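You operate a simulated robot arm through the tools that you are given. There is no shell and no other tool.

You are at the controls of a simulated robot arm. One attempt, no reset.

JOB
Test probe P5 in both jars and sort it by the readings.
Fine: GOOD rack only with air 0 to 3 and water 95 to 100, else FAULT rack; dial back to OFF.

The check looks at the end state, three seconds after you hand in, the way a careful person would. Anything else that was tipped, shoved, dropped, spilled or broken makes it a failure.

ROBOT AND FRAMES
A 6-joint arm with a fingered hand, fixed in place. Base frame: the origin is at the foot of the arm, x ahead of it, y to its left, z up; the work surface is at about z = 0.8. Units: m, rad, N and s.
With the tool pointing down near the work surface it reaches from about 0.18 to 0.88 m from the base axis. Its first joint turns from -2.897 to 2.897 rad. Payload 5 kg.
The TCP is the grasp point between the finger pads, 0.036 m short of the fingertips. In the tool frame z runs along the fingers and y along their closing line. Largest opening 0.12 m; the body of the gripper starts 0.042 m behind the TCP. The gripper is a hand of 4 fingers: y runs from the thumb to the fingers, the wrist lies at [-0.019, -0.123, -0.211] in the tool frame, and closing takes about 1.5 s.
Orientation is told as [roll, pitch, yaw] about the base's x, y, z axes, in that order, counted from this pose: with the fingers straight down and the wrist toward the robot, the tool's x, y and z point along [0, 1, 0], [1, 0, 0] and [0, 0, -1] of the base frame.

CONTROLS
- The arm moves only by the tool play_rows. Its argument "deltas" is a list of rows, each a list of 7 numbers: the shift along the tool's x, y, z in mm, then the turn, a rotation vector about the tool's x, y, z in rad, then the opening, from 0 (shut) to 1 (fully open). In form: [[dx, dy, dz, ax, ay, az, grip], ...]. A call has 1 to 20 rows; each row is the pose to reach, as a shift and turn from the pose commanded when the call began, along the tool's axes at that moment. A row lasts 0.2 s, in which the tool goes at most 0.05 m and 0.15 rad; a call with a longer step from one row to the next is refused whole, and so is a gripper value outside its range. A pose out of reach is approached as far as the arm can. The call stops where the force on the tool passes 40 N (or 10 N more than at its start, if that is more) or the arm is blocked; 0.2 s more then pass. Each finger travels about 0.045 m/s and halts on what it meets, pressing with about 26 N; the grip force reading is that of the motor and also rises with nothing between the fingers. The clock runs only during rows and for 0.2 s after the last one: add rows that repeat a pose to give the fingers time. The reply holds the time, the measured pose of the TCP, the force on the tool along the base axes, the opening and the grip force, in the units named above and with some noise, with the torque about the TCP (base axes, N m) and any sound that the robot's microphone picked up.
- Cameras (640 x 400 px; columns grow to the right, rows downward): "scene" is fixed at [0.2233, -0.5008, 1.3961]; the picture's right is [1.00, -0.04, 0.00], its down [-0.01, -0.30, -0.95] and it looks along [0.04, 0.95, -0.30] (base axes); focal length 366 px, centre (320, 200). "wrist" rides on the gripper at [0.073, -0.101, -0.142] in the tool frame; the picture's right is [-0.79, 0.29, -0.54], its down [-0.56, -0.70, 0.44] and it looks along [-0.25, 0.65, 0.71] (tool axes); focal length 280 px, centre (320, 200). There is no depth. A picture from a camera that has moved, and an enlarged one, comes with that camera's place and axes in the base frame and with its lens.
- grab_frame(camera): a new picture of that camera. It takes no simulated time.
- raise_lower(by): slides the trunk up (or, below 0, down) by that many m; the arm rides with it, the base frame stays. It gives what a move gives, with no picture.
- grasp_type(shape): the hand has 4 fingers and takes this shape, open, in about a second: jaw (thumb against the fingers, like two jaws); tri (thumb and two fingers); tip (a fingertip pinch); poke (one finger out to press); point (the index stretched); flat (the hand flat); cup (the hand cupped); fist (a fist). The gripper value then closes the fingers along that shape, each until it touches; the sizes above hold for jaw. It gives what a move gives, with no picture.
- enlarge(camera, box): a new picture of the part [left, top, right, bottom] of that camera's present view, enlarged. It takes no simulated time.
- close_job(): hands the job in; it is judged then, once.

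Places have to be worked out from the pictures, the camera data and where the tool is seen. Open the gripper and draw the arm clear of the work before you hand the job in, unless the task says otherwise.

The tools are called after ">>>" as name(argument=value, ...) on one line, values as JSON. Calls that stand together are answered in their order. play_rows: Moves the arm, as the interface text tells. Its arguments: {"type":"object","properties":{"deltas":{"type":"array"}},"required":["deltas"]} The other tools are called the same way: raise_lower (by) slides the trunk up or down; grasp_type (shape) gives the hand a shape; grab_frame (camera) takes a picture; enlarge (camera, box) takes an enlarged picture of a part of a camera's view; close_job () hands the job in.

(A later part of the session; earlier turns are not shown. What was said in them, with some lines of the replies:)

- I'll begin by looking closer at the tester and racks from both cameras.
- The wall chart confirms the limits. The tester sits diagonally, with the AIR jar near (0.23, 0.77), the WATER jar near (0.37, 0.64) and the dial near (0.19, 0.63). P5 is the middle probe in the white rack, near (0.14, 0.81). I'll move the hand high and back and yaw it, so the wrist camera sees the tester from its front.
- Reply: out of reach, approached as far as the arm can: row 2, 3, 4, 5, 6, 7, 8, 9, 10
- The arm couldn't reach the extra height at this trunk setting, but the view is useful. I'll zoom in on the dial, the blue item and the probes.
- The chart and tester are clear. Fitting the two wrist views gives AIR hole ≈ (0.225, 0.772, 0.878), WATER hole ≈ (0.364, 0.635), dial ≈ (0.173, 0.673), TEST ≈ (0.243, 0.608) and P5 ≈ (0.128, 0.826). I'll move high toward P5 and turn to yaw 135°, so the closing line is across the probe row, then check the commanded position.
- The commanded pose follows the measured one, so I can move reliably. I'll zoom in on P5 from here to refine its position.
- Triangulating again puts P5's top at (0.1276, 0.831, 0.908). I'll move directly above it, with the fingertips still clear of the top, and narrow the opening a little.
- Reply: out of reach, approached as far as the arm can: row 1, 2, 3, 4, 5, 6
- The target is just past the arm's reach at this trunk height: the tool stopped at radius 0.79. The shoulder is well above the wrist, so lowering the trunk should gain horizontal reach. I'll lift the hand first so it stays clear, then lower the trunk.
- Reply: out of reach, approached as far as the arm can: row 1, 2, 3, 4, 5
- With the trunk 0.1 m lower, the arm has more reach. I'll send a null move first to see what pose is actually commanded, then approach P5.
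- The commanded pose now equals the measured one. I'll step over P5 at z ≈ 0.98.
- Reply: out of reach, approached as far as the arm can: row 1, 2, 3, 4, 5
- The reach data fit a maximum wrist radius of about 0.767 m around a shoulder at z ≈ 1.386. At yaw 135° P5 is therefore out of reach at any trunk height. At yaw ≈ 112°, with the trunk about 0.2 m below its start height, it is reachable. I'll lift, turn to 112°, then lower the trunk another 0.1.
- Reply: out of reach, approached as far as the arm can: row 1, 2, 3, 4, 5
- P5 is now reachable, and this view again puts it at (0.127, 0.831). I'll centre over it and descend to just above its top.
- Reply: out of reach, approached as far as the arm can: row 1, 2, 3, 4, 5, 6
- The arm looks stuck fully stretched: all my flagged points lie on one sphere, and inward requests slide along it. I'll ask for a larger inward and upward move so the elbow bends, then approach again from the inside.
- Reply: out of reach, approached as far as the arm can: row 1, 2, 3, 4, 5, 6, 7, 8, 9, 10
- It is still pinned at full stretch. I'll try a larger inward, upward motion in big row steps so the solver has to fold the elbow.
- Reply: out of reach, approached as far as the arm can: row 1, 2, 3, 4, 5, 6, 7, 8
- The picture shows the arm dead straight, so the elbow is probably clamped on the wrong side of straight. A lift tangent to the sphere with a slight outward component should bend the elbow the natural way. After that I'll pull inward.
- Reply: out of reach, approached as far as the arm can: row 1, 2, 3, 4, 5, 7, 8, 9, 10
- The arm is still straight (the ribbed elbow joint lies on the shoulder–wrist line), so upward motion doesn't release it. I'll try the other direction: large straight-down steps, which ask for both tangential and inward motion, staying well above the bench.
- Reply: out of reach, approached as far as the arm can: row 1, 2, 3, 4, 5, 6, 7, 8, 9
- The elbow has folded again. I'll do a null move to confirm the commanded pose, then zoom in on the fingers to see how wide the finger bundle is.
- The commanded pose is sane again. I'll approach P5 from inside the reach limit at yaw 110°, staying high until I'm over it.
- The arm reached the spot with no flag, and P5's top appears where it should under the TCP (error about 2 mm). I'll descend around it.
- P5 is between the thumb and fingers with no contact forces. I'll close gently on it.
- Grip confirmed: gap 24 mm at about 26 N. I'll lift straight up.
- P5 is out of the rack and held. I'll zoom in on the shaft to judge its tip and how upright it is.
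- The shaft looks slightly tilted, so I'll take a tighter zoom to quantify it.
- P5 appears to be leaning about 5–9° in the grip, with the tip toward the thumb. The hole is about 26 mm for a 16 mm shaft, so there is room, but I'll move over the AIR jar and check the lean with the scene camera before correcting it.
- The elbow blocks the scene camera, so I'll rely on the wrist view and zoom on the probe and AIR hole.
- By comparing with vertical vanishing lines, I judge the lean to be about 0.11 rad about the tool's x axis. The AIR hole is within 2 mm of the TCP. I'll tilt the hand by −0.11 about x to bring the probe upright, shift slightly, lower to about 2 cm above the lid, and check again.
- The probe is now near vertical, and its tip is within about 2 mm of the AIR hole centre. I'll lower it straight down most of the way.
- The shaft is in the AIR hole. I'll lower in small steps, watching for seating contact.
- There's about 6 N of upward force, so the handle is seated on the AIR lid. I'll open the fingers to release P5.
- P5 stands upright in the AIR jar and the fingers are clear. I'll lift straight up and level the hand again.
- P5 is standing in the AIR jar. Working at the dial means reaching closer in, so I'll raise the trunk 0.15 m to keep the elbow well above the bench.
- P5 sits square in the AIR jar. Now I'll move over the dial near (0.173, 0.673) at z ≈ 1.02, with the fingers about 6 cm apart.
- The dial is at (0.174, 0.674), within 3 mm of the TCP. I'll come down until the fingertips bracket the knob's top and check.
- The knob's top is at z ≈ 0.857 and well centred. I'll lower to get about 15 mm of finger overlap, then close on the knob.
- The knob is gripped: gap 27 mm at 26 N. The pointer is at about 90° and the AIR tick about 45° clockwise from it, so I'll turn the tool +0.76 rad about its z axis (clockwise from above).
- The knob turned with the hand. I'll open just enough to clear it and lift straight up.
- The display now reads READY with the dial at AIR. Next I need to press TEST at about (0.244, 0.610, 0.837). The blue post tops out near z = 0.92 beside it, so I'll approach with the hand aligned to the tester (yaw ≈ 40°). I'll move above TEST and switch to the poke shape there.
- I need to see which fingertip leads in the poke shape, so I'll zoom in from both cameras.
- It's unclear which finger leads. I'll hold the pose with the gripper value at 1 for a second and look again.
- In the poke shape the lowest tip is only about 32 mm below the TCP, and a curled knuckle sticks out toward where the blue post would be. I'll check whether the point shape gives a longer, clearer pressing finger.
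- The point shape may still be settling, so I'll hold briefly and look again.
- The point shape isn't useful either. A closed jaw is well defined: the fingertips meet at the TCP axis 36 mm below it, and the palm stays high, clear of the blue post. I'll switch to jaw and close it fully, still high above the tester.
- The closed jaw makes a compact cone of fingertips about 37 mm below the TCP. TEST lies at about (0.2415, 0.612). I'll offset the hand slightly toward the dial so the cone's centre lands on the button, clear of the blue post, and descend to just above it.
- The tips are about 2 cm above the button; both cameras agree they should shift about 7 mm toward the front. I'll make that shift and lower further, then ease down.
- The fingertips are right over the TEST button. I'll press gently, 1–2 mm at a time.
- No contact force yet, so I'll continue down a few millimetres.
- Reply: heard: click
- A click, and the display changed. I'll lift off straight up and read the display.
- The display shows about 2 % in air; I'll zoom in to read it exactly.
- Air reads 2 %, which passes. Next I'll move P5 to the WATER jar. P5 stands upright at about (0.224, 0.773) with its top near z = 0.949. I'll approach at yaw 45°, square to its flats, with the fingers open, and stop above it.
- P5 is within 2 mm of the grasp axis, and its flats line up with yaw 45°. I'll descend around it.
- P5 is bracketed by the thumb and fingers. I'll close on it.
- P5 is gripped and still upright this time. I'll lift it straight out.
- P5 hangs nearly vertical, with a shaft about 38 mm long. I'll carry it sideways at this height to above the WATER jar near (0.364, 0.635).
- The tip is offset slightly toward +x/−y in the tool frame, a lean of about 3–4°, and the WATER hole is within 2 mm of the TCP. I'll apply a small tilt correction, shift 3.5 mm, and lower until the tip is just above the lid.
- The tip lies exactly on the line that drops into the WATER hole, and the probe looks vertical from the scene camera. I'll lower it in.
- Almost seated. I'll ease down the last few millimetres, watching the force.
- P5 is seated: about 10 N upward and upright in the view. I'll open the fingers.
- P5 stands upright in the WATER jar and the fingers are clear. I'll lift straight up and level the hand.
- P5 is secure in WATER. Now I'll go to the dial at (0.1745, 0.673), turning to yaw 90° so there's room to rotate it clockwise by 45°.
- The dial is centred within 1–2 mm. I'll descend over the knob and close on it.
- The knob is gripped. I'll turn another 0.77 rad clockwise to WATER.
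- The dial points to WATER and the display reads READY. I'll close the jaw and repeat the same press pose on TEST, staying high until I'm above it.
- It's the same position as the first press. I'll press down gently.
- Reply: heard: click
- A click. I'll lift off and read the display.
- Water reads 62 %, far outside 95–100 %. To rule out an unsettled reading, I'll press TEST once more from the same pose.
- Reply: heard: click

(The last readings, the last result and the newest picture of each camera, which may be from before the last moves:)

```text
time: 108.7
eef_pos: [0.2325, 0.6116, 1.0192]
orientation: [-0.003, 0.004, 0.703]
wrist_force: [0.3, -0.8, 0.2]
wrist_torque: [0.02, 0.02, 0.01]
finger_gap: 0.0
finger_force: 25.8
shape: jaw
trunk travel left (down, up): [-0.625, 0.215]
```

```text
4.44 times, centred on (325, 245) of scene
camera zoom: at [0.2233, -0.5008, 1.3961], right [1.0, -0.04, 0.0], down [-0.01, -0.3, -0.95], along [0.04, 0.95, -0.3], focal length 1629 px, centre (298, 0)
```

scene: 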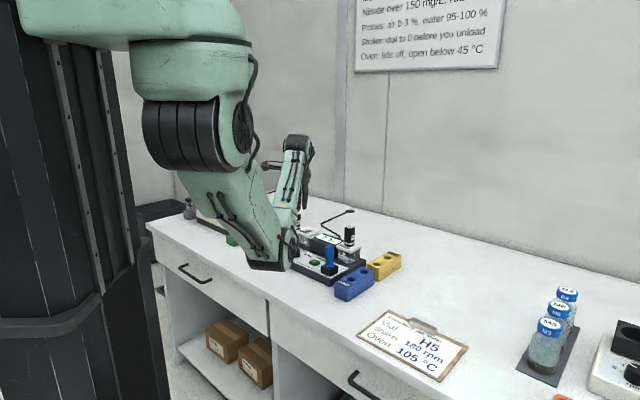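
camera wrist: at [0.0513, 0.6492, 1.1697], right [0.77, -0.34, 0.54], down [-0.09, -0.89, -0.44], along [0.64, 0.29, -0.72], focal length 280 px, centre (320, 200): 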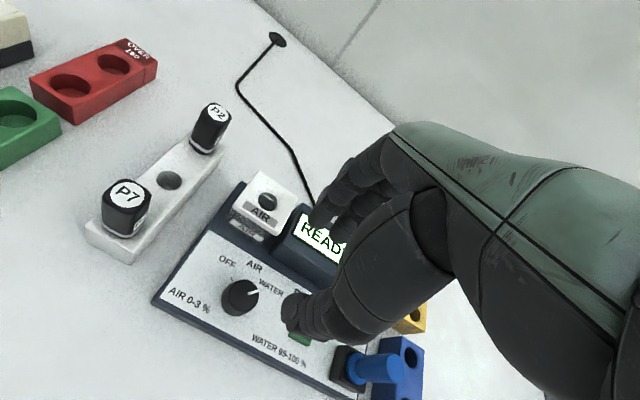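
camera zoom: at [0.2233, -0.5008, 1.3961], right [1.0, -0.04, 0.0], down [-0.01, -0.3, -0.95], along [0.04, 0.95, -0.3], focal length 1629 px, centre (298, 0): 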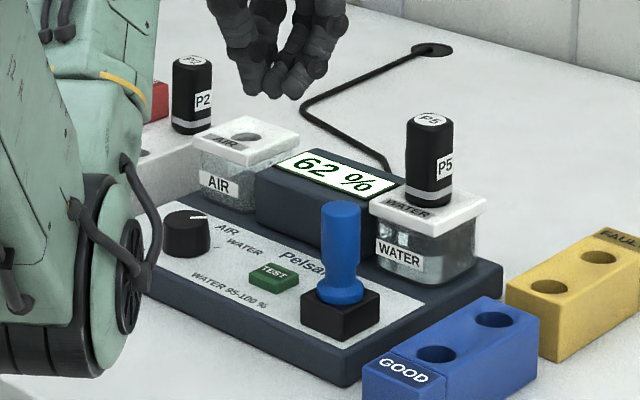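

Confirmed: 62 % again, so P5 belongs in the FAULT rack. First I'll turn the dial back to OFF, starting by moving over the dial at yaw 40° and opening the fingers.

>>> play_rows(deltas=[[17, -1, 0, 0, 0, 0, 0.1], [34, -2, 0, 0, 0, 0, 0.2], [51, -3, 0, 0, 0, 0, 0.3], [68, -4, 0, 0, 0, 0, 0.4], [84.7, -5, 0, 0, 0, 0, 0.5], [84.7, -5, 0, 0, 0, 0, 0.5], [84.7, -5, 0, 0, 0, 0, 0.5]])

>>> enlarge(camera="wrist", box=[200, 190, 380, 330])

```text
time: 110.3
eef_pos: [0.1763, 0.6731, 1.0195]
orientation: [-0.003, 0.003, 0.702]
wrist_force: [-0.3, 0.1, 0.1]
wrist_torque: [0.03, -0.02, -0.03]
finger_gap: 0.0596
finger_force: 0.0
shape: jaw
trunk travel left (down, up): [-0.625, 0.215]
```

```text
2.86 times, centred on (290, 260) of wrist
camera zoom: at [0.0508, 0.6637, 1.1613], right [0.73, -0.42, 0.54], down [-0.17, -0.88, -0.44], along [0.66, 0.23, -0.72], focal length 801 px, centre (406, 29)
```

zoom: 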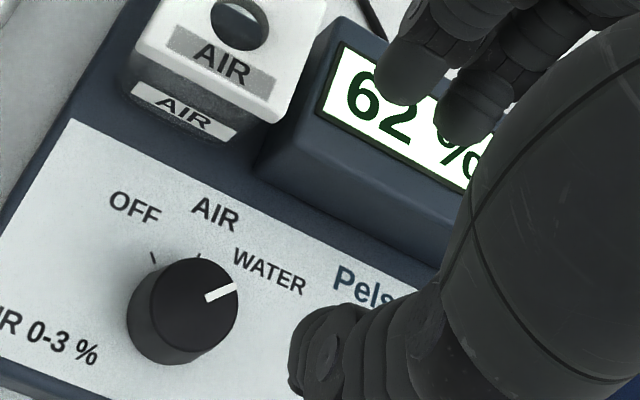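

The knob is centred again. I'll descend and grip it.

>>> play_rows(deltas=[[1, -0.5, 20, 0, 0, 0, 0.5], [1, -0.5, 40, 0, 0, 0, 0.5], [1, -0.5, 60, 0, 0, 0, 0.5], [1, -0.5, 80, 0, 0, 0, 0.5], [1, -0.5, 100, 0, 0, 0, 0.5], [1, -0.5, 118, 0, 0, 0, 0.5], [1, -0.5, 132, 0, 0, 0, 0.5], [1, -0.5, 142, 0, 0, 0, 0.5], [1, -0.5, 142, 0, 0, 0, 0.4], [1, -0.5, 142, 0, 0, 0, 0.3], [1, -0.5, 142, 0, 0, 0, 0.2], [1, -0.5, 142, 0, 0, 0, 0.15], [1, -0.5, 142, 0, 0, 0, 0.15], [1, -0.5, 142, 0, 0, 0, 0.15]])

>>> enlarge(camera="wrist", box=[200, 190, 380, 330])

```text
time: 113.3
eef_pos: [0.1743, 0.6735, 0.8774]
orientation: [-0.004, 0.003, 0.702]
wrist_force: [-0.7, -1.8, -0.3]
wrist_torque: [-0.03, -0.02, 0.01]
finger_gap: 0.0272
finger_force: 26.0
shape: jaw
trunk travel left (down, up): [-0.625, 0.215]
```

```text
2.86 times, centred on (290, 260) of wrist
camera zoom: at [0.0503, 0.6631, 1.0192], right [0.73, -0.41, 0.54], down [-0.17, -0.88, -0.44], along [0.66, 0.23, -0.72], focal length 801 px, centre (406, 29)
```

zoom: 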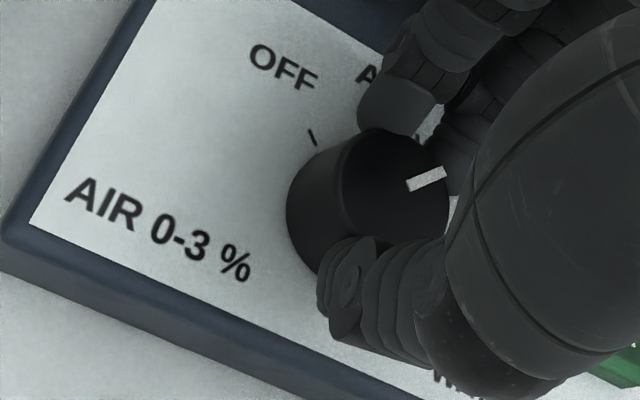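

Gripped. I'll rotate counter-clockwise 1.54 rad, back to OFF.

>>> play_rows(deltas=[[0, 0, 0, 0, 0, -0.0963, 0.15], [0, 0, 0, 0, 0, -0.1925, 0.15], [0, 0, 0, 0, 0, -0.2888, 0.15], [0, 0, 0, 0, 0, -0.385, 0.15], [0, 0, 0, 0, 0, -0.4813, 0.15], [0, 0, 0, 0, 0, -0.5775, 0.15], [0, 0, 0, 0, 0, -0.6738, 0.15], [0, 0, 0, 0, 0, -0.77, 0.15], [0, 0, 0, 0, 0, -0.8663, 0.15], [0, 0, 0, 0, 0, -0.9625, 0.15], [0, 0, 0, 0, 0, -1.0588, 0.15], [0, 0, 0, 0, 0, -1.155, 0.15], [0, 0, 0, 0, 0, -1.2513, 0.15], [0, 0, 0, 0, 0, -1.3475, 0.15], [0, 0, 0, 0, 0, -1.4438, 0.15], [0, 0, 0, 0, 0, -1.54, 0.15], [0, 0, 0, 0, 0, -1.54, 0.15]])

>>> enlarge(camera="wrist", box=[200, 190, 380, 330])

```text
time: 116.9
eef_pos: [0.1754, 0.6722, 0.877]
orientation: [0.003, 0.002, 2.239]
wrist_force: [9.9, -3.9, -3.3]
wrist_torque: [-0.15, -0.31, -0.08]
finger_gap: 0.0267
finger_force: 26.5
shape: jaw
trunk travel left (down, up): [-0.625, 0.215]
```

```text
2.86 times, centred on (290, 260) of wrist
camera zoom: at [0.1819, 0.5484, 1.0197], right [0.44, 0.72, 0.54], down [0.87, -0.2, -0.44], along [-0.21, 0.67, -0.72], focal length 801 px, centre (406, 29)
```

zoom: 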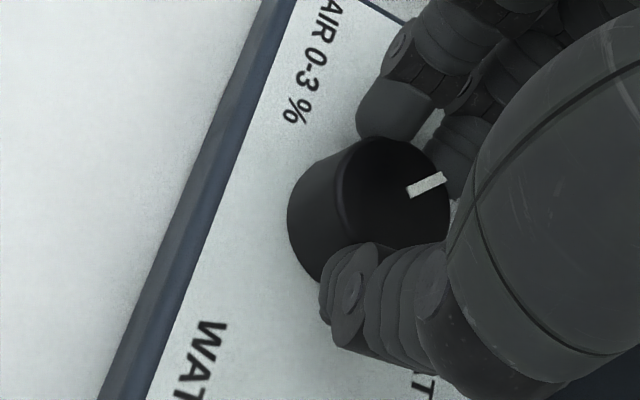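

The knob followed the whole way. I'll release it and lift straight up to check the pointer.

>>> play_rows(deltas=[[0, 0, 0, 0, 0, 0, 0.25], [0, 0, 0, 0, 0, 0, 0.35], [0, 0, 0, 0, 0, 0, 0.45], [0, 0, 0, 0, 0, 0, 0.45], [0, 0, -8, 0, 0, 0, 0.45], [0, 0, -20, 0, 0, 0, 0.45], [0, 0, -40, 0, 0, 0, 0.45], [0, 0, -65, 0, 0, 0, 0.45], [0, 0, -90, 0, 0, 0, 0.45], [0, 0, -120, 0, 0, 0, 0.45], [0, 0, -150, 0, 0, 0, 0.45]])

>>> enlarge(camera="wrist", box=[160, 170, 360, 330])

>>> enlarge(camera="scene", box=[250, 190, 400, 290])

```text
time: 119.3
eef_pos: [0.1743, 0.6731, 1.0271]
orientation: [0.004, 0.003, 2.241]
wrist_force: [-0.7, 0.6, 1.2]
wrist_torque: [-0.01, -0.04, 0.01]
finger_gap: 0.0534
finger_force: 0.0
shape: jaw
trunk travel left (down, up): [-0.625, 0.215]
```

```text
2.50 times, centred on (260, 250) of wrist
camera zoom: at [0.1801, 0.5491, 1.17], right [0.44, 0.72, 0.54], down [0.87, -0.2, -0.44], along [-0.21, 0.67, -0.72], focal length 701 px, centre (470, 75)
```

zoom: 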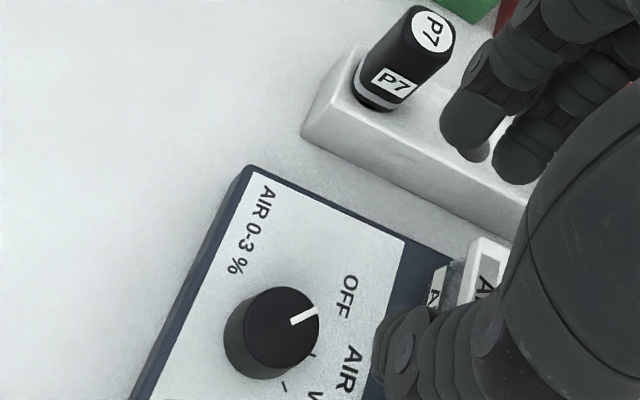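

```text
4.00 times, centred on (325, 240) of scene
camera zoom: at [0.2233, -0.5008, 1.3961], right [1.0, -0.04, 0.0], down [-0.01, -0.3, -0.95], along [0.04, 0.95, -0.3], focal length 1466 px, centre (300, 40)
```

zoom: 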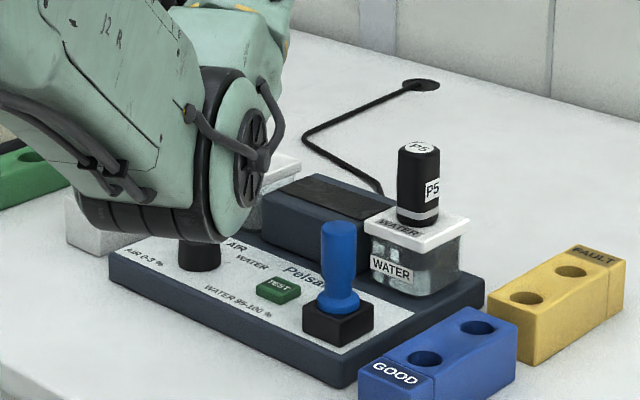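

The display is dark and the pointer is on OFF. Now I'll rise, turn back to yaw 45°, and move above P5 in the WATER jar.

>>> play_rows(deltas=[[0, 0, -25, 0, 0, 0.05, 0.55], [0, 0, -45, 0, 0, 0.1, 0.65], [-10, -12, -45, 0, 0, 0.22, 0.75], [-21, -25, -45, 0, 0, 0.345, 0.75], [-32, -38, -45, 0, 0, 0.47, 0.75], [-43, -51, -45, 0, 0, 0.595, 0.75], [-54, -65, -45, 0, 0, 0.72, 0.75], [-65, -78, -45, 0, 0, 0.845, 0.75], [-76, -91, -45, 0, 0, 0.97, 0.75], [-87, -104, -45, 0, 0, 1.09, 0.75], [-98, -117, -45, 0, 0, 1.21, 0.75], [-110, -132, -45, 0, 0, 1.33, 0.75], [-122.8, -147.2, -45, 0, 0, 1.456, 0.75], [-122.8, -147.2, -45, 0, 0, 1.456, 0.75]])

>>> enlarge(camera="wrist", box=[200, 190, 380, 330])

>>> enlarge(camera="scene", box=[250, 170, 410, 290])

```text
time: 122.3
eef_pos: [0.3613, 0.6342, 1.0711]
orientation: [-0.003, 0.003, 0.784]
wrist_force: [-0.3, 0.3, 0.3]
wrist_torque: [0.0, -0.01, 0.03]
finger_gap: 0.0897
finger_force: 0.1
shape: jaw
trunk travel left (down, up): [-0.625, 0.215]
```

```text
2.86 times, centred on (290, 260) of wrist
camera zoom: at [0.2392, 0.6146, 1.2146], right [0.76, -0.35, 0.54], down [-0.1, -0.89, -0.44], along [0.64, 0.28, -0.72], focal length 801 px, centre (406, 29)
```

zoom: 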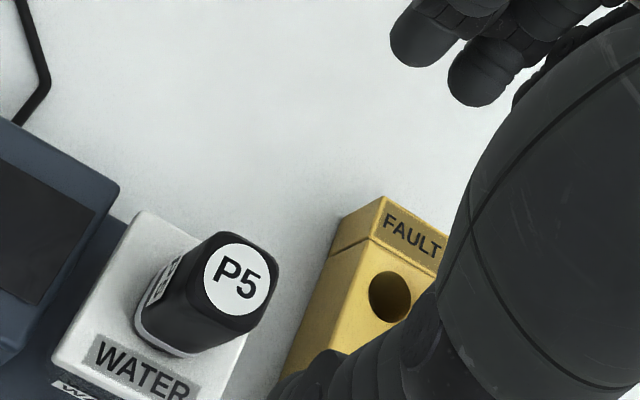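

```text
3.33 times, centred on (330, 230) of scene
camera zoom: at [0.2233, -0.5008, 1.3961], right [1.0, -0.04, 0.0], down [-0.01, -0.3, -0.95], along [0.04, 0.95, -0.3], focal length 1222 px, centre (287, 100)
```

zoom: 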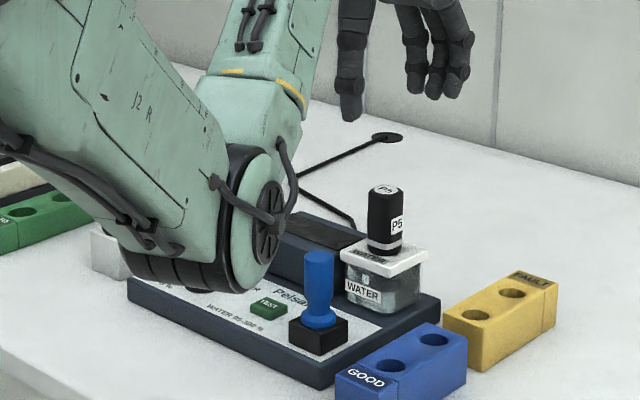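

P5's top is within 3–4 mm of the axis. I'll adjust and descend around it.

>>> play_rows(deltas=[[0.5, 2, 20, 0, 0, 0, 0.75], [0.5, 3, 40, 0, 0, 0, 0.75], [0.5, 3, 60, 0, 0, 0, 0.75], [0.5, 3, 80, 0, 0, 0, 0.75], [0.5, 3, 98, 0, 0, 0, 0.75], [0.5, 3, 114, 0, 0, 0, 0.75], [0.5, 3, 126, 0, 0, 0, 0.75], [0.5, 3, 134, 0, 0, 0, 0.75], [0.5, 3, 134, 0, 0, 0, 0.75]])

>>> enlarge(camera="scene", box=[300, 180, 400, 270])

>>> enlarge(camera="wrist", box=[210, 170, 410, 330])

```text
time: 124.3
eef_pos: [0.3635, 0.6356, 0.9376]
orientation: [-0.002, 0.004, 0.785]
wrist_force: [0.1, -0.1, 0.0]
wrist_torque: [-0.01, 0.01, 0.01]
finger_gap: 0.0895
finger_force: 0.1
shape: jaw
trunk travel left (down, up): [-0.625, 0.215]
```

```text
4.44 times, centred on (350, 225) of scene
camera zoom: at [0.2233, -0.5008, 1.3961], right [1.0, -0.04, 0.0], down [-0.01, -0.3, -0.95], along [0.04, 0.95, -0.3], focal length 1629 px, centre (187, 89)
```

zoom: 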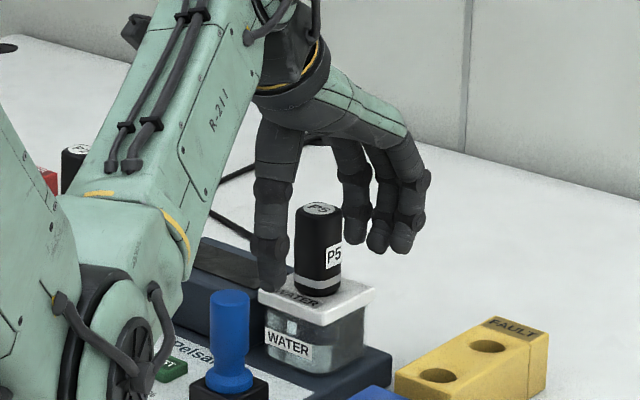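

```text
2.50 times, centred on (310, 250) of wrist
camera zoom: at [0.241, 0.6159, 1.0802], right [0.76, -0.35, 0.54], down [-0.1, -0.89, -0.44], along [0.64, 0.28, -0.72], focal length 701 px, centre (345, 75)
```

zoom: 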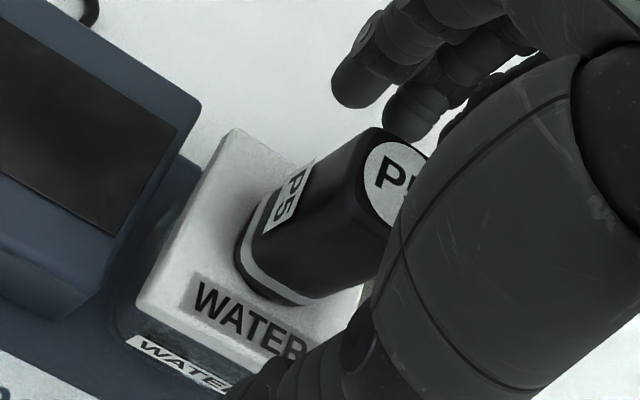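

P5 is bracketed. I'll close on it.

>>> play_rows(deltas=[[0, 0, 0, 0, 0, 0, 0.65], [0, 0, 0, 0, 0, 0, 0.55], [0, 0, 0, 0, 0, 0, 0.45], [0, 0, 0, 0, 0, 0, 0.35], [0, 0, 0, 0, 0, 0, 0.25], [0, 0, 0, 0, 0, 0, 0.15], [0, 0, 0, 0, 0, 0, 0.1], [0, 0, 0, 0, 0, 0, 0.1], [0, 0, 0, 0, 0, 0, 0.1]])

>>> play_rows(deltas=[[0, 0, -6, 0, 0, 0, 0.1], [0, 0, -14, 0, 0, 0, 0.1], [0, 0, -24, 0, 0, 0, 0.1], [0, 0, -36, 0, 0, 0, 0.1], [0, 0, -50, 0, 0, 0, 0.1], [0, 0, -65, 0, 0, 0, 0.1], [0, 0, -80, 0, 0, 0, 0.1], [0, 0, -95, 0, 0, 0, 0.1], [0, 0, -95, 0, 0, 0, 0.1]])

>>> enlarge(camera="scene", box=[300, 160, 400, 260])

>>> enlarge(camera="wrist", box=[210, 190, 370, 330])

```text
time: 126.3
eef_pos: [0.3637, 0.6366, 0.9368]
orientation: [-0.001, 0.004, 0.785]
wrist_force: [-0.2, -0.1, -0.1]
wrist_torque: [0.02, 0.01, -0.02]
finger_gap: 0.0249
finger_force: 26.4
shape: jaw
trunk travel left (down, up): [-0.625, 0.215]
```

```text
time: 128.3
eef_pos: [0.3646, 0.6379, 1.0326]
orientation: [-0.001, 0.005, 0.786]
wrist_force: [-0.3, -0.8, -0.7]
wrist_torque: [-0.03, 0.01, 0.0]
finger_gap: 0.0249
finger_force: 26.4
shape: jaw
trunk travel left (down, up): [-0.625, 0.215]
```

```text
4.00 times, centred on (350, 210) of scene
camera zoom: at [0.2233, -0.5008, 1.3961], right [1.0, -0.04, 0.0], down [-0.01, -0.3, -0.95], along [0.04, 0.95, -0.3], focal length 1466 px, centre (200, 160)
```

zoom: 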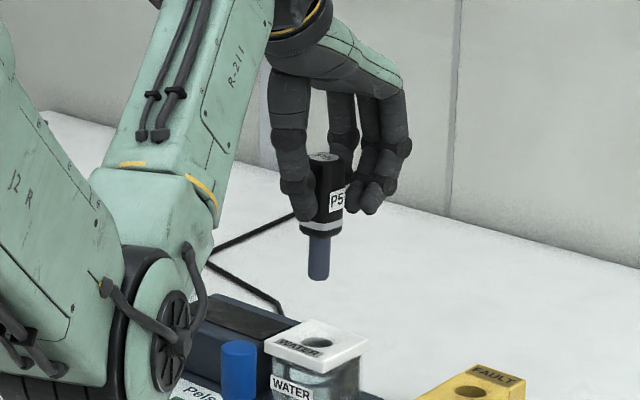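

```text
2.86 times, centred on (290, 260) of wrist
camera zoom: at [0.2412, 0.6172, 1.1759], right [0.76, -0.35, 0.54], down [-0.1, -0.89, -0.44], along [0.64, 0.28, -0.72], focal length 801 px, centre (406, 29)
```

zoom: 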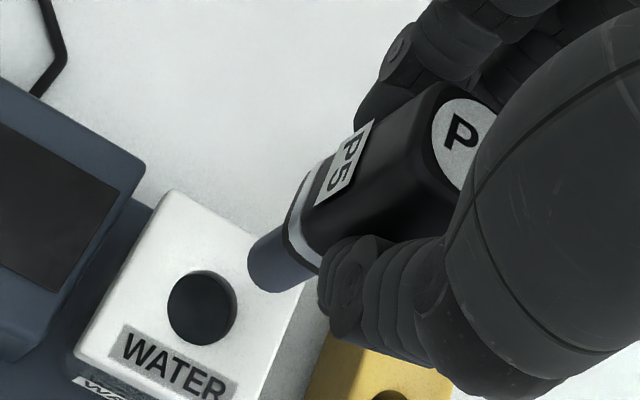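

P5 is lifted out and almost vertical. I'll carry it over to the FAULT rack's near hole at about (0.443, 0.5645).

>>> play_rows(deltas=[[-15, 0.5, 0, 0, 0, 0, 0.1], [-33, 1, 0, 0, 0, 0, 0.1], [-51, 1.7, 0, 0, 0, 0, 0.1], [-69, 2.4, 0, 0, 0, 0, 0.1], [-87, 3.1, 0, 0, 0, 0, 0.1], [-100, 3.6, 0, 0, 0, 0, 0.1], [-107, 3.8, 0, 0, 0, 0, 0.1], [-107, 3.8, 0, 0, 0, 0, 0.1]])

>>> enlarge(camera="wrist", box=[200, 190, 370, 340])

>>> enlarge(camera="scene", box=[320, 170, 430, 290])

>>> grab_frame(camera="wrist")

```text
time: 130.1
eef_pos: [0.4431, 0.5644, 1.0339]
orientation: [-0.001, 0.004, 0.785]
wrist_force: [0.1, 0.2, -0.8]
wrist_torque: [-0.02, 0.0, -0.01]
finger_gap: 0.0248
finger_force: 26.0
shape: jaw
trunk travel left (down, up): [-0.625, 0.215]
```

```text
2.67 times, centred on (285, 265) of wrist
camera zoom: at [0.3196, 0.5439, 1.1757], right [0.76, -0.35, 0.54], down [-0.1, -0.89, -0.44], along [0.64, 0.28, -0.72], focal length 748 px, centre (413, 27)
```

zoom: 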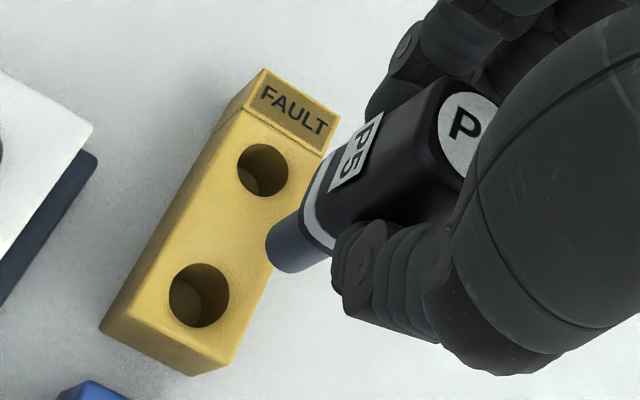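

```text
3.33 times, centred on (375, 230) of scene
camera zoom: at [0.2233, -0.5008, 1.3961], right [1.0, -0.04, 0.0], down [-0.01, -0.3, -0.95], along [0.04, 0.95, -0.3], focal length 1222 px, centre (137, 100)
```

zoom: 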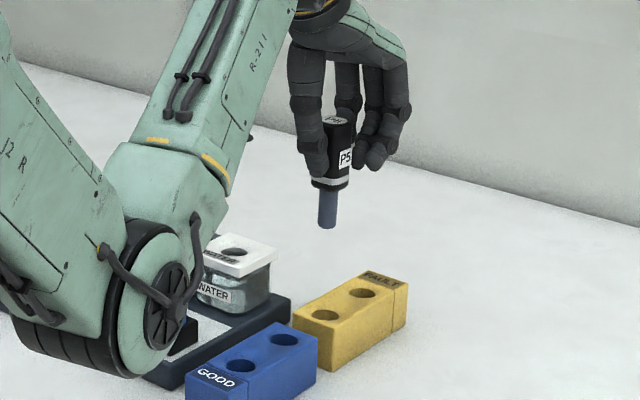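

```text
taken
camera wrist: at [0.3196, 0.5439, 1.1757], right [0.76, -0.35, 0.54], down [-0.1, -0.89, -0.44], along [0.64, 0.28, -0.72], focal length 280 px, centre (320, 200)
```

wrist: 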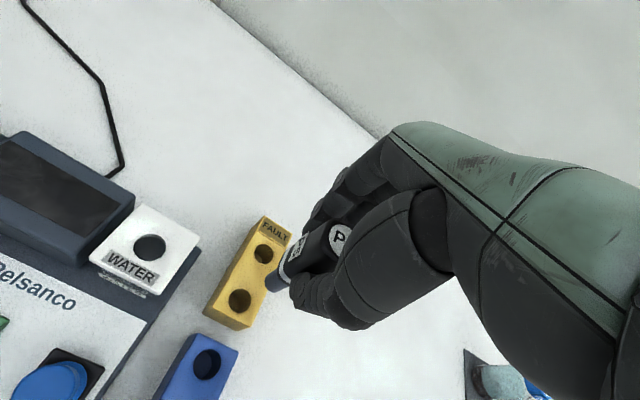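

The near FAULT hole is directly under the TCP (within 1 mm), and the tip sits about 5 mm toward the thumb. I'll tilt −0.055 about x to centre it, lower to about 2 cm above the rack, and check.

>>> play_rows(deltas=[[-0.5, 0, 0, -0.03, 0, 0, 0.1], [-1, 0, 0, -0.055, 0, 0, 0.1], [-1, 0, 15, -0.055, 0, 0, 0.1], [-1, 0, 30, -0.055, 0, 0, 0.1], [-1, 0, 45, -0.055, 0, 0, 0.1], [-1, 0, 60, -0.055, 0, 0, 0.1], [-1, 0, 72, -0.055, 0, 0, 0.1], [-1, 0, 72, -0.055, 0, 0, 0.1]])

>>> enlarge(camera="wrist", box=[200, 190, 370, 340])

>>> enlarge(camera="scene", box=[330, 190, 430, 290])

```text
time: 131.9
eef_pos: [0.4419, 0.5629, 0.9605]
orientation: [0.0, -0.052, 0.785]
wrist_force: [-0.2, 0.4, -1.4]
wrist_torque: [0.0, 0.02, 0.01]
finger_gap: 0.0248
finger_force: 25.9
shape: jaw
trunk travel left (down, up): [-0.625, 0.215]
```

```text
2.67 times, centred on (285, 265) of wrist
camera zoom: at [0.3146, 0.5369, 1.0977], right [0.74, -0.37, 0.56], down [-0.08, -0.87, -0.48], along [0.67, 0.31, -0.68], focal length 748 px, centre (413, 27)
```

zoom: 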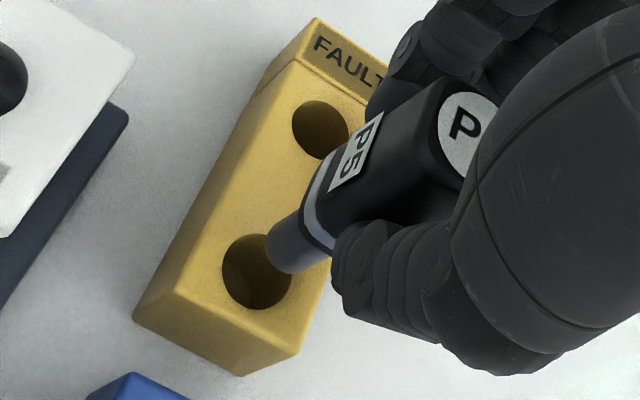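

```text
4.00 times, centred on (380, 240) of scene
camera zoom: at [0.2233, -0.5008, 1.3961], right [1.0, -0.04, 0.0], down [-0.01, -0.3, -0.95], along [0.04, 0.95, -0.3], focal length 1466 px, centre (80, 40)
```

zoom: 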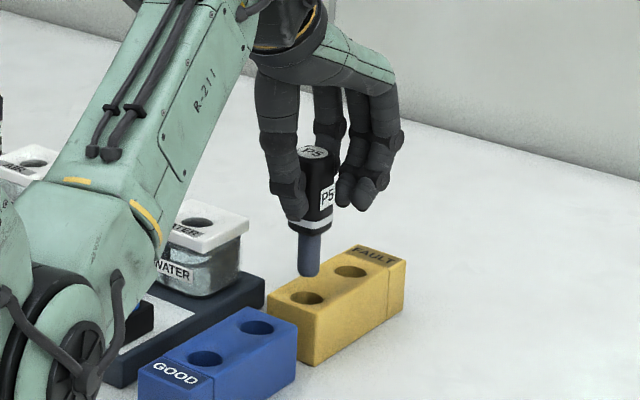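

Both views show the tip heading straight into the near FAULT hole. I'll lower it in.

>>> play_rows(deltas=[[0, -0.5, 9, 0, 0, 0, 0.1], [0, -1, 18, 0, 0, 0, 0.1], [0, -1.5, 27, 0, 0, 0, 0.1], [0, -2, 36, 0, 0, 0, 0.1], [0, -2.4, 43, 0, 0, 0, 0.1], [0, -2.7, 49, 0, 0, 0, 0.1]])

>>> enlarge(camera="wrist", box=[200, 190, 370, 340])

>>> enlarge(camera="scene", box=[330, 190, 430, 290])

```text
time: 133.3
eef_pos: [0.4432, 0.5628, 0.912]
orientation: [-0.003, -0.051, 0.785]
wrist_force: [-0.3, -0.4, -0.9]
wrist_torque: [0.0, 0.01, 0.01]
finger_gap: 0.0251
finger_force: 26.1
shape: jaw
trunk travel left (down, up): [-0.625, 0.215]
```

```text
2.67 times, centred on (285, 265) of wrist
camera zoom: at [0.3143, 0.537, 1.0487], right [0.74, -0.37, 0.56], down [-0.08, -0.88, -0.48], along [0.67, 0.31, -0.68], focal length 748 px, centre (413, 27)
```

zoom: 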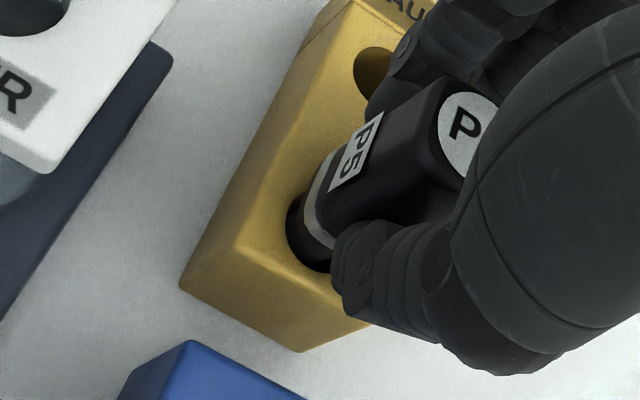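

```text
4.00 times, centred on (380, 240) of scene
camera zoom: at [0.2233, -0.5008, 1.3961], right [1.0, -0.04, 0.0], down [-0.01, -0.3, -0.95], along [0.04, 0.95, -0.3], focal length 1466 px, centre (80, 40)
```

zoom: 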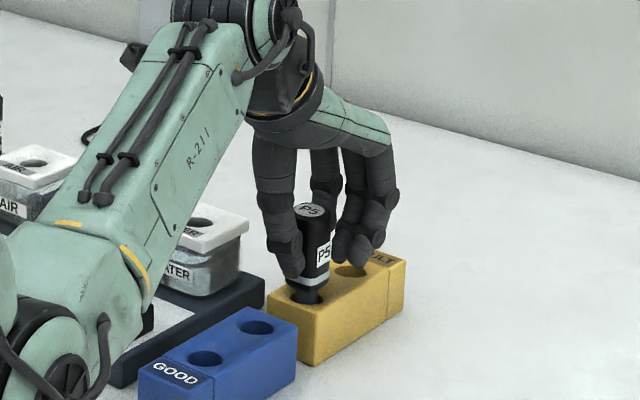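

The shaft is in the FAULT hole. I'll ease down to seat it.

>>> play_rows(deltas=[[0, -0.1, 2, 0, 0, 0, 0.1], [0, -0.2, 4, 0, 0, 0, 0.1], [0, -0.3, 6, 0, 0, 0, 0.1], [0, -0.4, 8, 0, 0, 0, 0.1]])

```text
time: 134.3
eef_pos: [0.4428, 0.5631, 0.9046]
orientation: [-0.002, -0.053, 0.785]
wrist_force: [0.7, 0.2, 0.2]
wrist_torque: [0.0, -0.04, 0.01]
finger_gap: 0.0248
finger_force: 26.3
shape: jaw
trunk travel left (down, up): [-0.625, 0.215]
```

>>> play_rows(deltas=[[0, -0.1, 1.5, 0, 0, 0, 0.1], [0, -0.2, 3, 0, 0, 0, 0.1], [0, -0.25, 4.5, 0, 0, 0, 0.1]])

>>> enlarge(camera="scene", box=[330, 190, 430, 290])

```text
time: 135.1
eef_pos: [0.4427, 0.5624, 0.9004]
orientation: [-0.002, -0.055, 0.785]
wrist_force: [0.1, -0.1, 5.6]
wrist_torque: [-0.01, 0.0, 0.01]
finger_gap: 0.0255
finger_force: 25.5
shape: jaw
trunk travel left (down, up): [-0.625, 0.215]
```

```text
4.00 times, centred on (380, 240) of scene
camera zoom: at [0.2233, -0.5008, 1.3961], right [1.0, -0.04, 0.0], down [-0.01, -0.3, -0.95], along [0.04, 0.95, -0.3], focal length 1466 px, centre (80, 40)
```

zoom: 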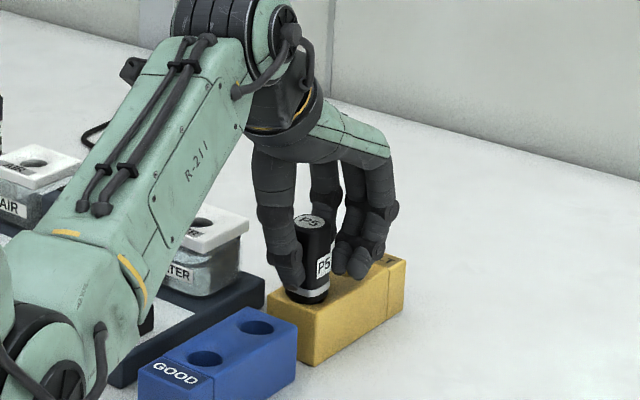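

Contact is about 5.6 N, and the handle is seated on the FAULT rack. I'll release.

>>> play_rows(deltas=[[0, 0, 0, 0, 0, 0, 0.2], [0, 0, 0, 0, 0, 0, 0.3], [0, 0, 0, 0, 0, 0, 0.4], [0, 0, 0, 0, 0, 0, 0.5], [0, 0, 0, 0, 0, 0, 0.6], [0, 0, 0, 0, 0, 0, 0.65], [0, 0, 0, 0, 0, 0, 0.65]])

>>> enlarge(camera="scene", box=[330, 190, 430, 290])

>>> enlarge(camera="wrist", box=[200, 170, 400, 340])

```text
time: 136.7
eef_pos: [0.4422, 0.5627, 0.9002]
orientation: [-0.001, -0.051, 0.787]
wrist_force: [-0.2, 0.5, 0.5]
wrist_torque: [0.02, -0.01, -0.02]
finger_gap: 0.0776
finger_force: 0.0
shape: jaw
trunk travel left (down, up): [-0.625, 0.215]
```

```text
4.00 times, centred on (380, 240) of scene
camera zoom: at [0.2233, -0.5008, 1.3961], right [1.0, -0.04, 0.0], down [-0.01, -0.3, -0.95], along [0.04, 0.95, -0.3], focal length 1466 px, centre (80, 40)
```

zoom: 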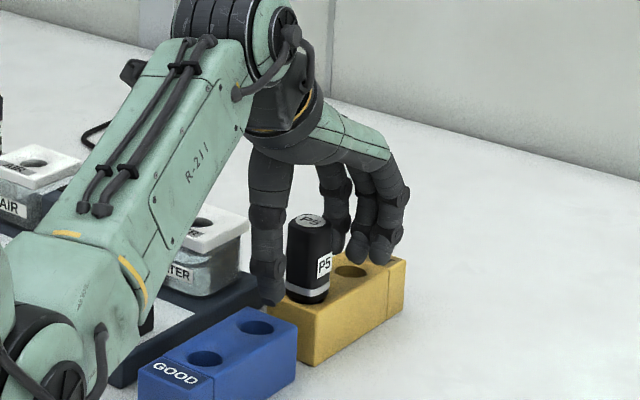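

```text
2.35 times, centred on (300, 255) of wrist
camera zoom: at [0.3146, 0.5369, 1.0363], right [0.74, -0.37, 0.56], down [-0.08, -0.88, -0.48], along [0.67, 0.31, -0.68], focal length 660 px, centre (367, 71)
```

zoom: 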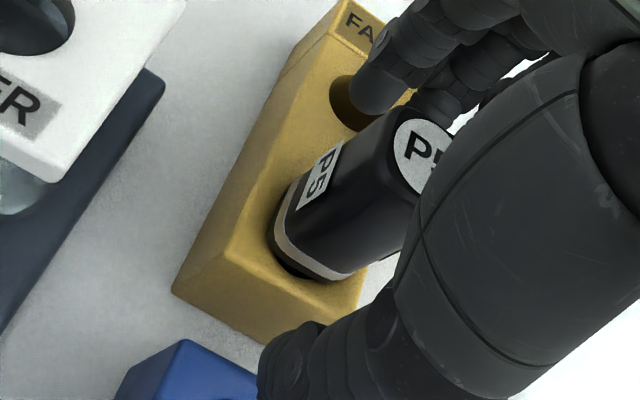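

P5 stands in the FAULT rack and the fingers are clear. I'll lift straight up and then away.

>>> play_rows(deltas=[[0, 0.5, -10, 0, 0, 0, 0.65], [0, 1.1, -20, 0, 0, 0, 0.65], [0, 1.9, -35, 0, 0, 0, 0.65], [0, 2.8, -50, 0, 0, 0, 0.65], [0, 3.9, -70, 0, 0, 0, 0.65], [0, 5, -90, 0, 0, 0, 0.65], [0, 6, -110, 0.03, 0, 0, 0.7], [0, 7.2, -130, 0.055, 0, 0, 0.8], [0, 8.3, -150, 0.055, 0, 0, 0.9]])

>>> enlarge(camera="scene", box=[230, 180, 430, 300])

>>> grab_frame(camera="wrist")

```text
time: 138.7
eef_pos: [0.4415, 0.5631, 1.0497]
orientation: [-0.002, 0.004, 0.785]
wrist_force: [0.8, 0.5, -0.2]
wrist_torque: [-0.02, 0.02, 0.0]
finger_gap: 0.1078
finger_force: 0.1
shape: jaw
trunk travel left (down, up): [-0.625, 0.215]
```

```text
3.20 times, centred on (330, 240) of scene
camera zoom: at [0.2233, -0.5008, 1.3961], right [1.0, -0.04, 0.0], down [-0.01, -0.3, -0.95], along [0.04, 0.95, -0.3], focal length 1173 px, centre (288, 72)
```

zoom: 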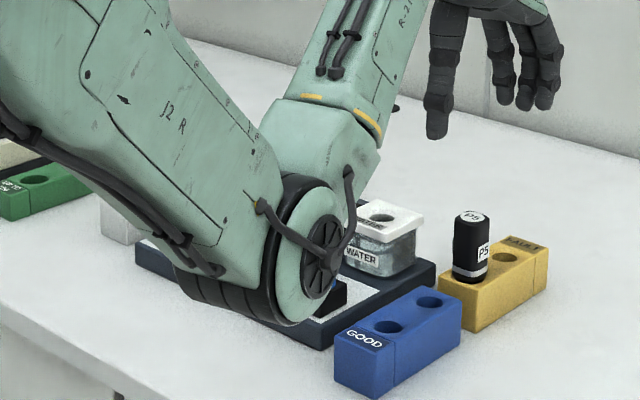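

```text
taken
camera wrist: at [0.3194, 0.543, 1.1926], right [0.76, -0.35, 0.54], down [-0.1, -0.89, -0.44], along [0.64, 0.28, -0.72], focal length 280 px, centre (320, 200)
```

wrist: 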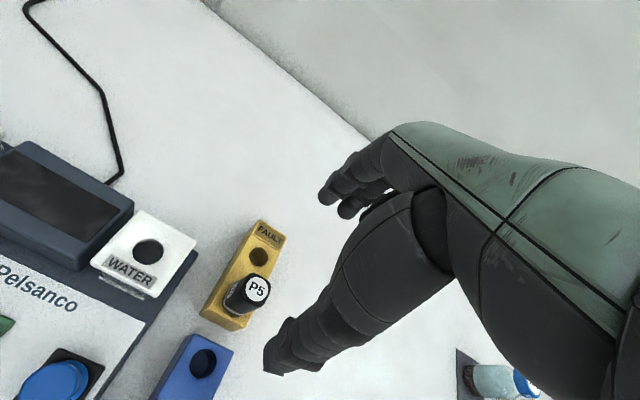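

P5 stands in FAULT. I'll raise the trunk to pull the arm well clear, then check the whole bench.

>>> raise_lower(by=0.15)

>>> grab_frame(camera="scene")

>>> grab_frame(camera="wrist")

```text
time: 140.5
eef_pos: [0.442, 0.5624, 1.2]
orientation: [-0.002, 0.004, 0.787]
wrist_force: [0.2, -0.3, 1.0]
wrist_torque: [0.02, -0.03, 0.02]
finger_gap: 0.1081
finger_force: 0.2
shape: jaw
trunk travel left (down, up): [-0.775, 0.065]
```

```text
taken
```

scene: 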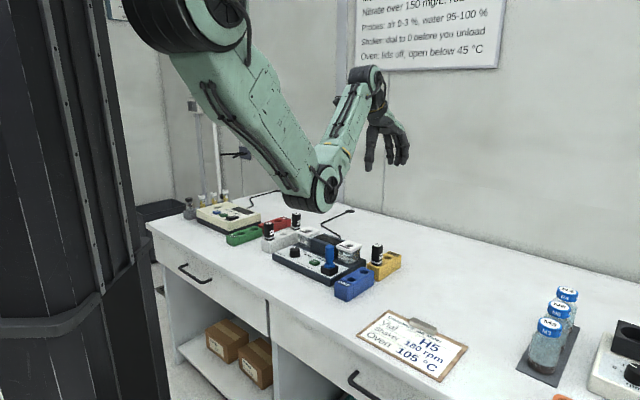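

```text
taken
camera wrist: at [0.3196, 0.5432, 1.342], right [0.76, -0.35, 0.54], down [-0.1, -0.89, -0.44], along [0.64, 0.28, -0.72], focal length 280 px, centre (320, 200)
```

wrist: 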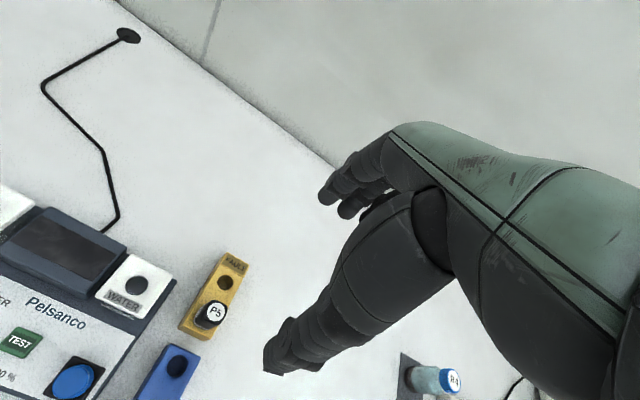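

The scene camera now has a clear view. I'll zoom in on everything: the dial, display, jars, racks and other probes.

>>> enlarge(camera="scene", box=[240, 200, 420, 312])

>>> enlarge(camera="scene", box=[265, 230, 345, 280])

>>> enlarge(camera="scene", box=[350, 230, 420, 280])

>>> enlarge(camera="scene", box=[170, 180, 330, 280])

```text
3.56 times, centred on (330, 256) of scene
camera zoom: at [0.2233, -0.5008, 1.3961], right [1.0, -0.04, 0.0], down [-0.01, -0.3, -0.95], along [0.04, 0.95, -0.3], focal length 1303 px, centre (284, 1)
```

zoom: 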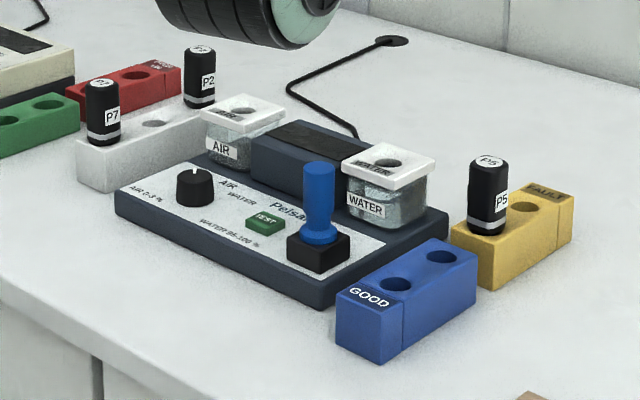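

```text
8.00 times, centred on (305, 255) of scene
camera zoom: at [0.2233, -0.5008, 1.3961], right [1.0, -0.04, 0.0], down [-0.01, -0.3, -0.95], along [0.04, 0.95, -0.3], focal length 2932 px, centre (440, -240)
```

zoom: 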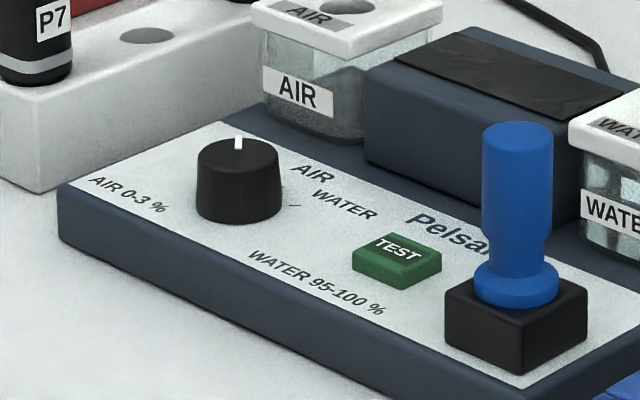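

```text
8.00 times, centred on (385, 255) of scene
camera zoom: at [0.2233, -0.5008, 1.3961], right [1.0, -0.04, 0.0], down [-0.01, -0.3, -0.95], along [0.04, 0.95, -0.3], focal length 2932 px, centre (-200, -240)
```

zoom: 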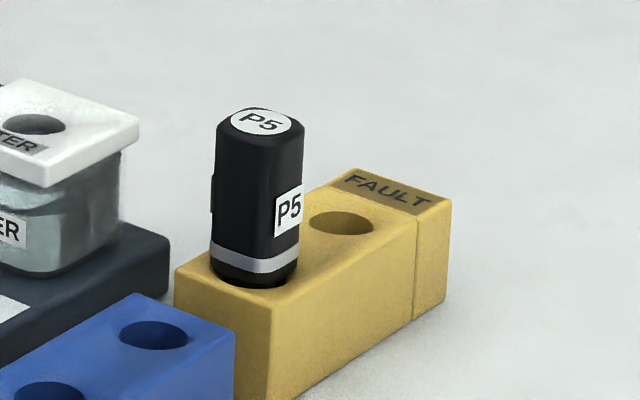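

```text
4.00 times, centred on (250, 230) of scene
camera zoom: at [0.2233, -0.5008, 1.3961], right [1.0, -0.04, 0.0], down [-0.01, -0.3, -0.95], along [0.04, 0.95, -0.3], focal length 1466 px, centre (600, 80)
```

zoom: 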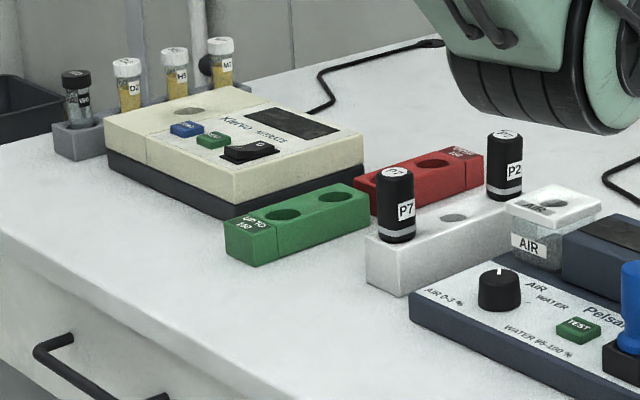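

Everything checks out. P5 is upright in FAULT, the dial is on OFF with the display dark, and the jars, other probes and racks haven't moved. The gripper is open and clear, so I'm handing in.

>>> close_job()

```text
The job is handed in.
```

I tested P5 in both jars and put it in the FAULT rack because its water reading failed. The job is handed in, and I have no result from the check yet.

| Jar | Reading | Limit | Result |
|---|---|---|---|
| Air | 2 % | 0–3 % | pass |
| Water | 62 % | 95–100 % | fail |

I pressed TEST a second time in water to rule out an unsettled reading, and it showed 62 % again.

In the last pictures P5 stood upright in the FAULT hole nearest the bench's front edge. The dial was on OFF with the display dark. The jars, the other probes and the racks looked as they did at the start. The gripper was open and raised clear of the bench.
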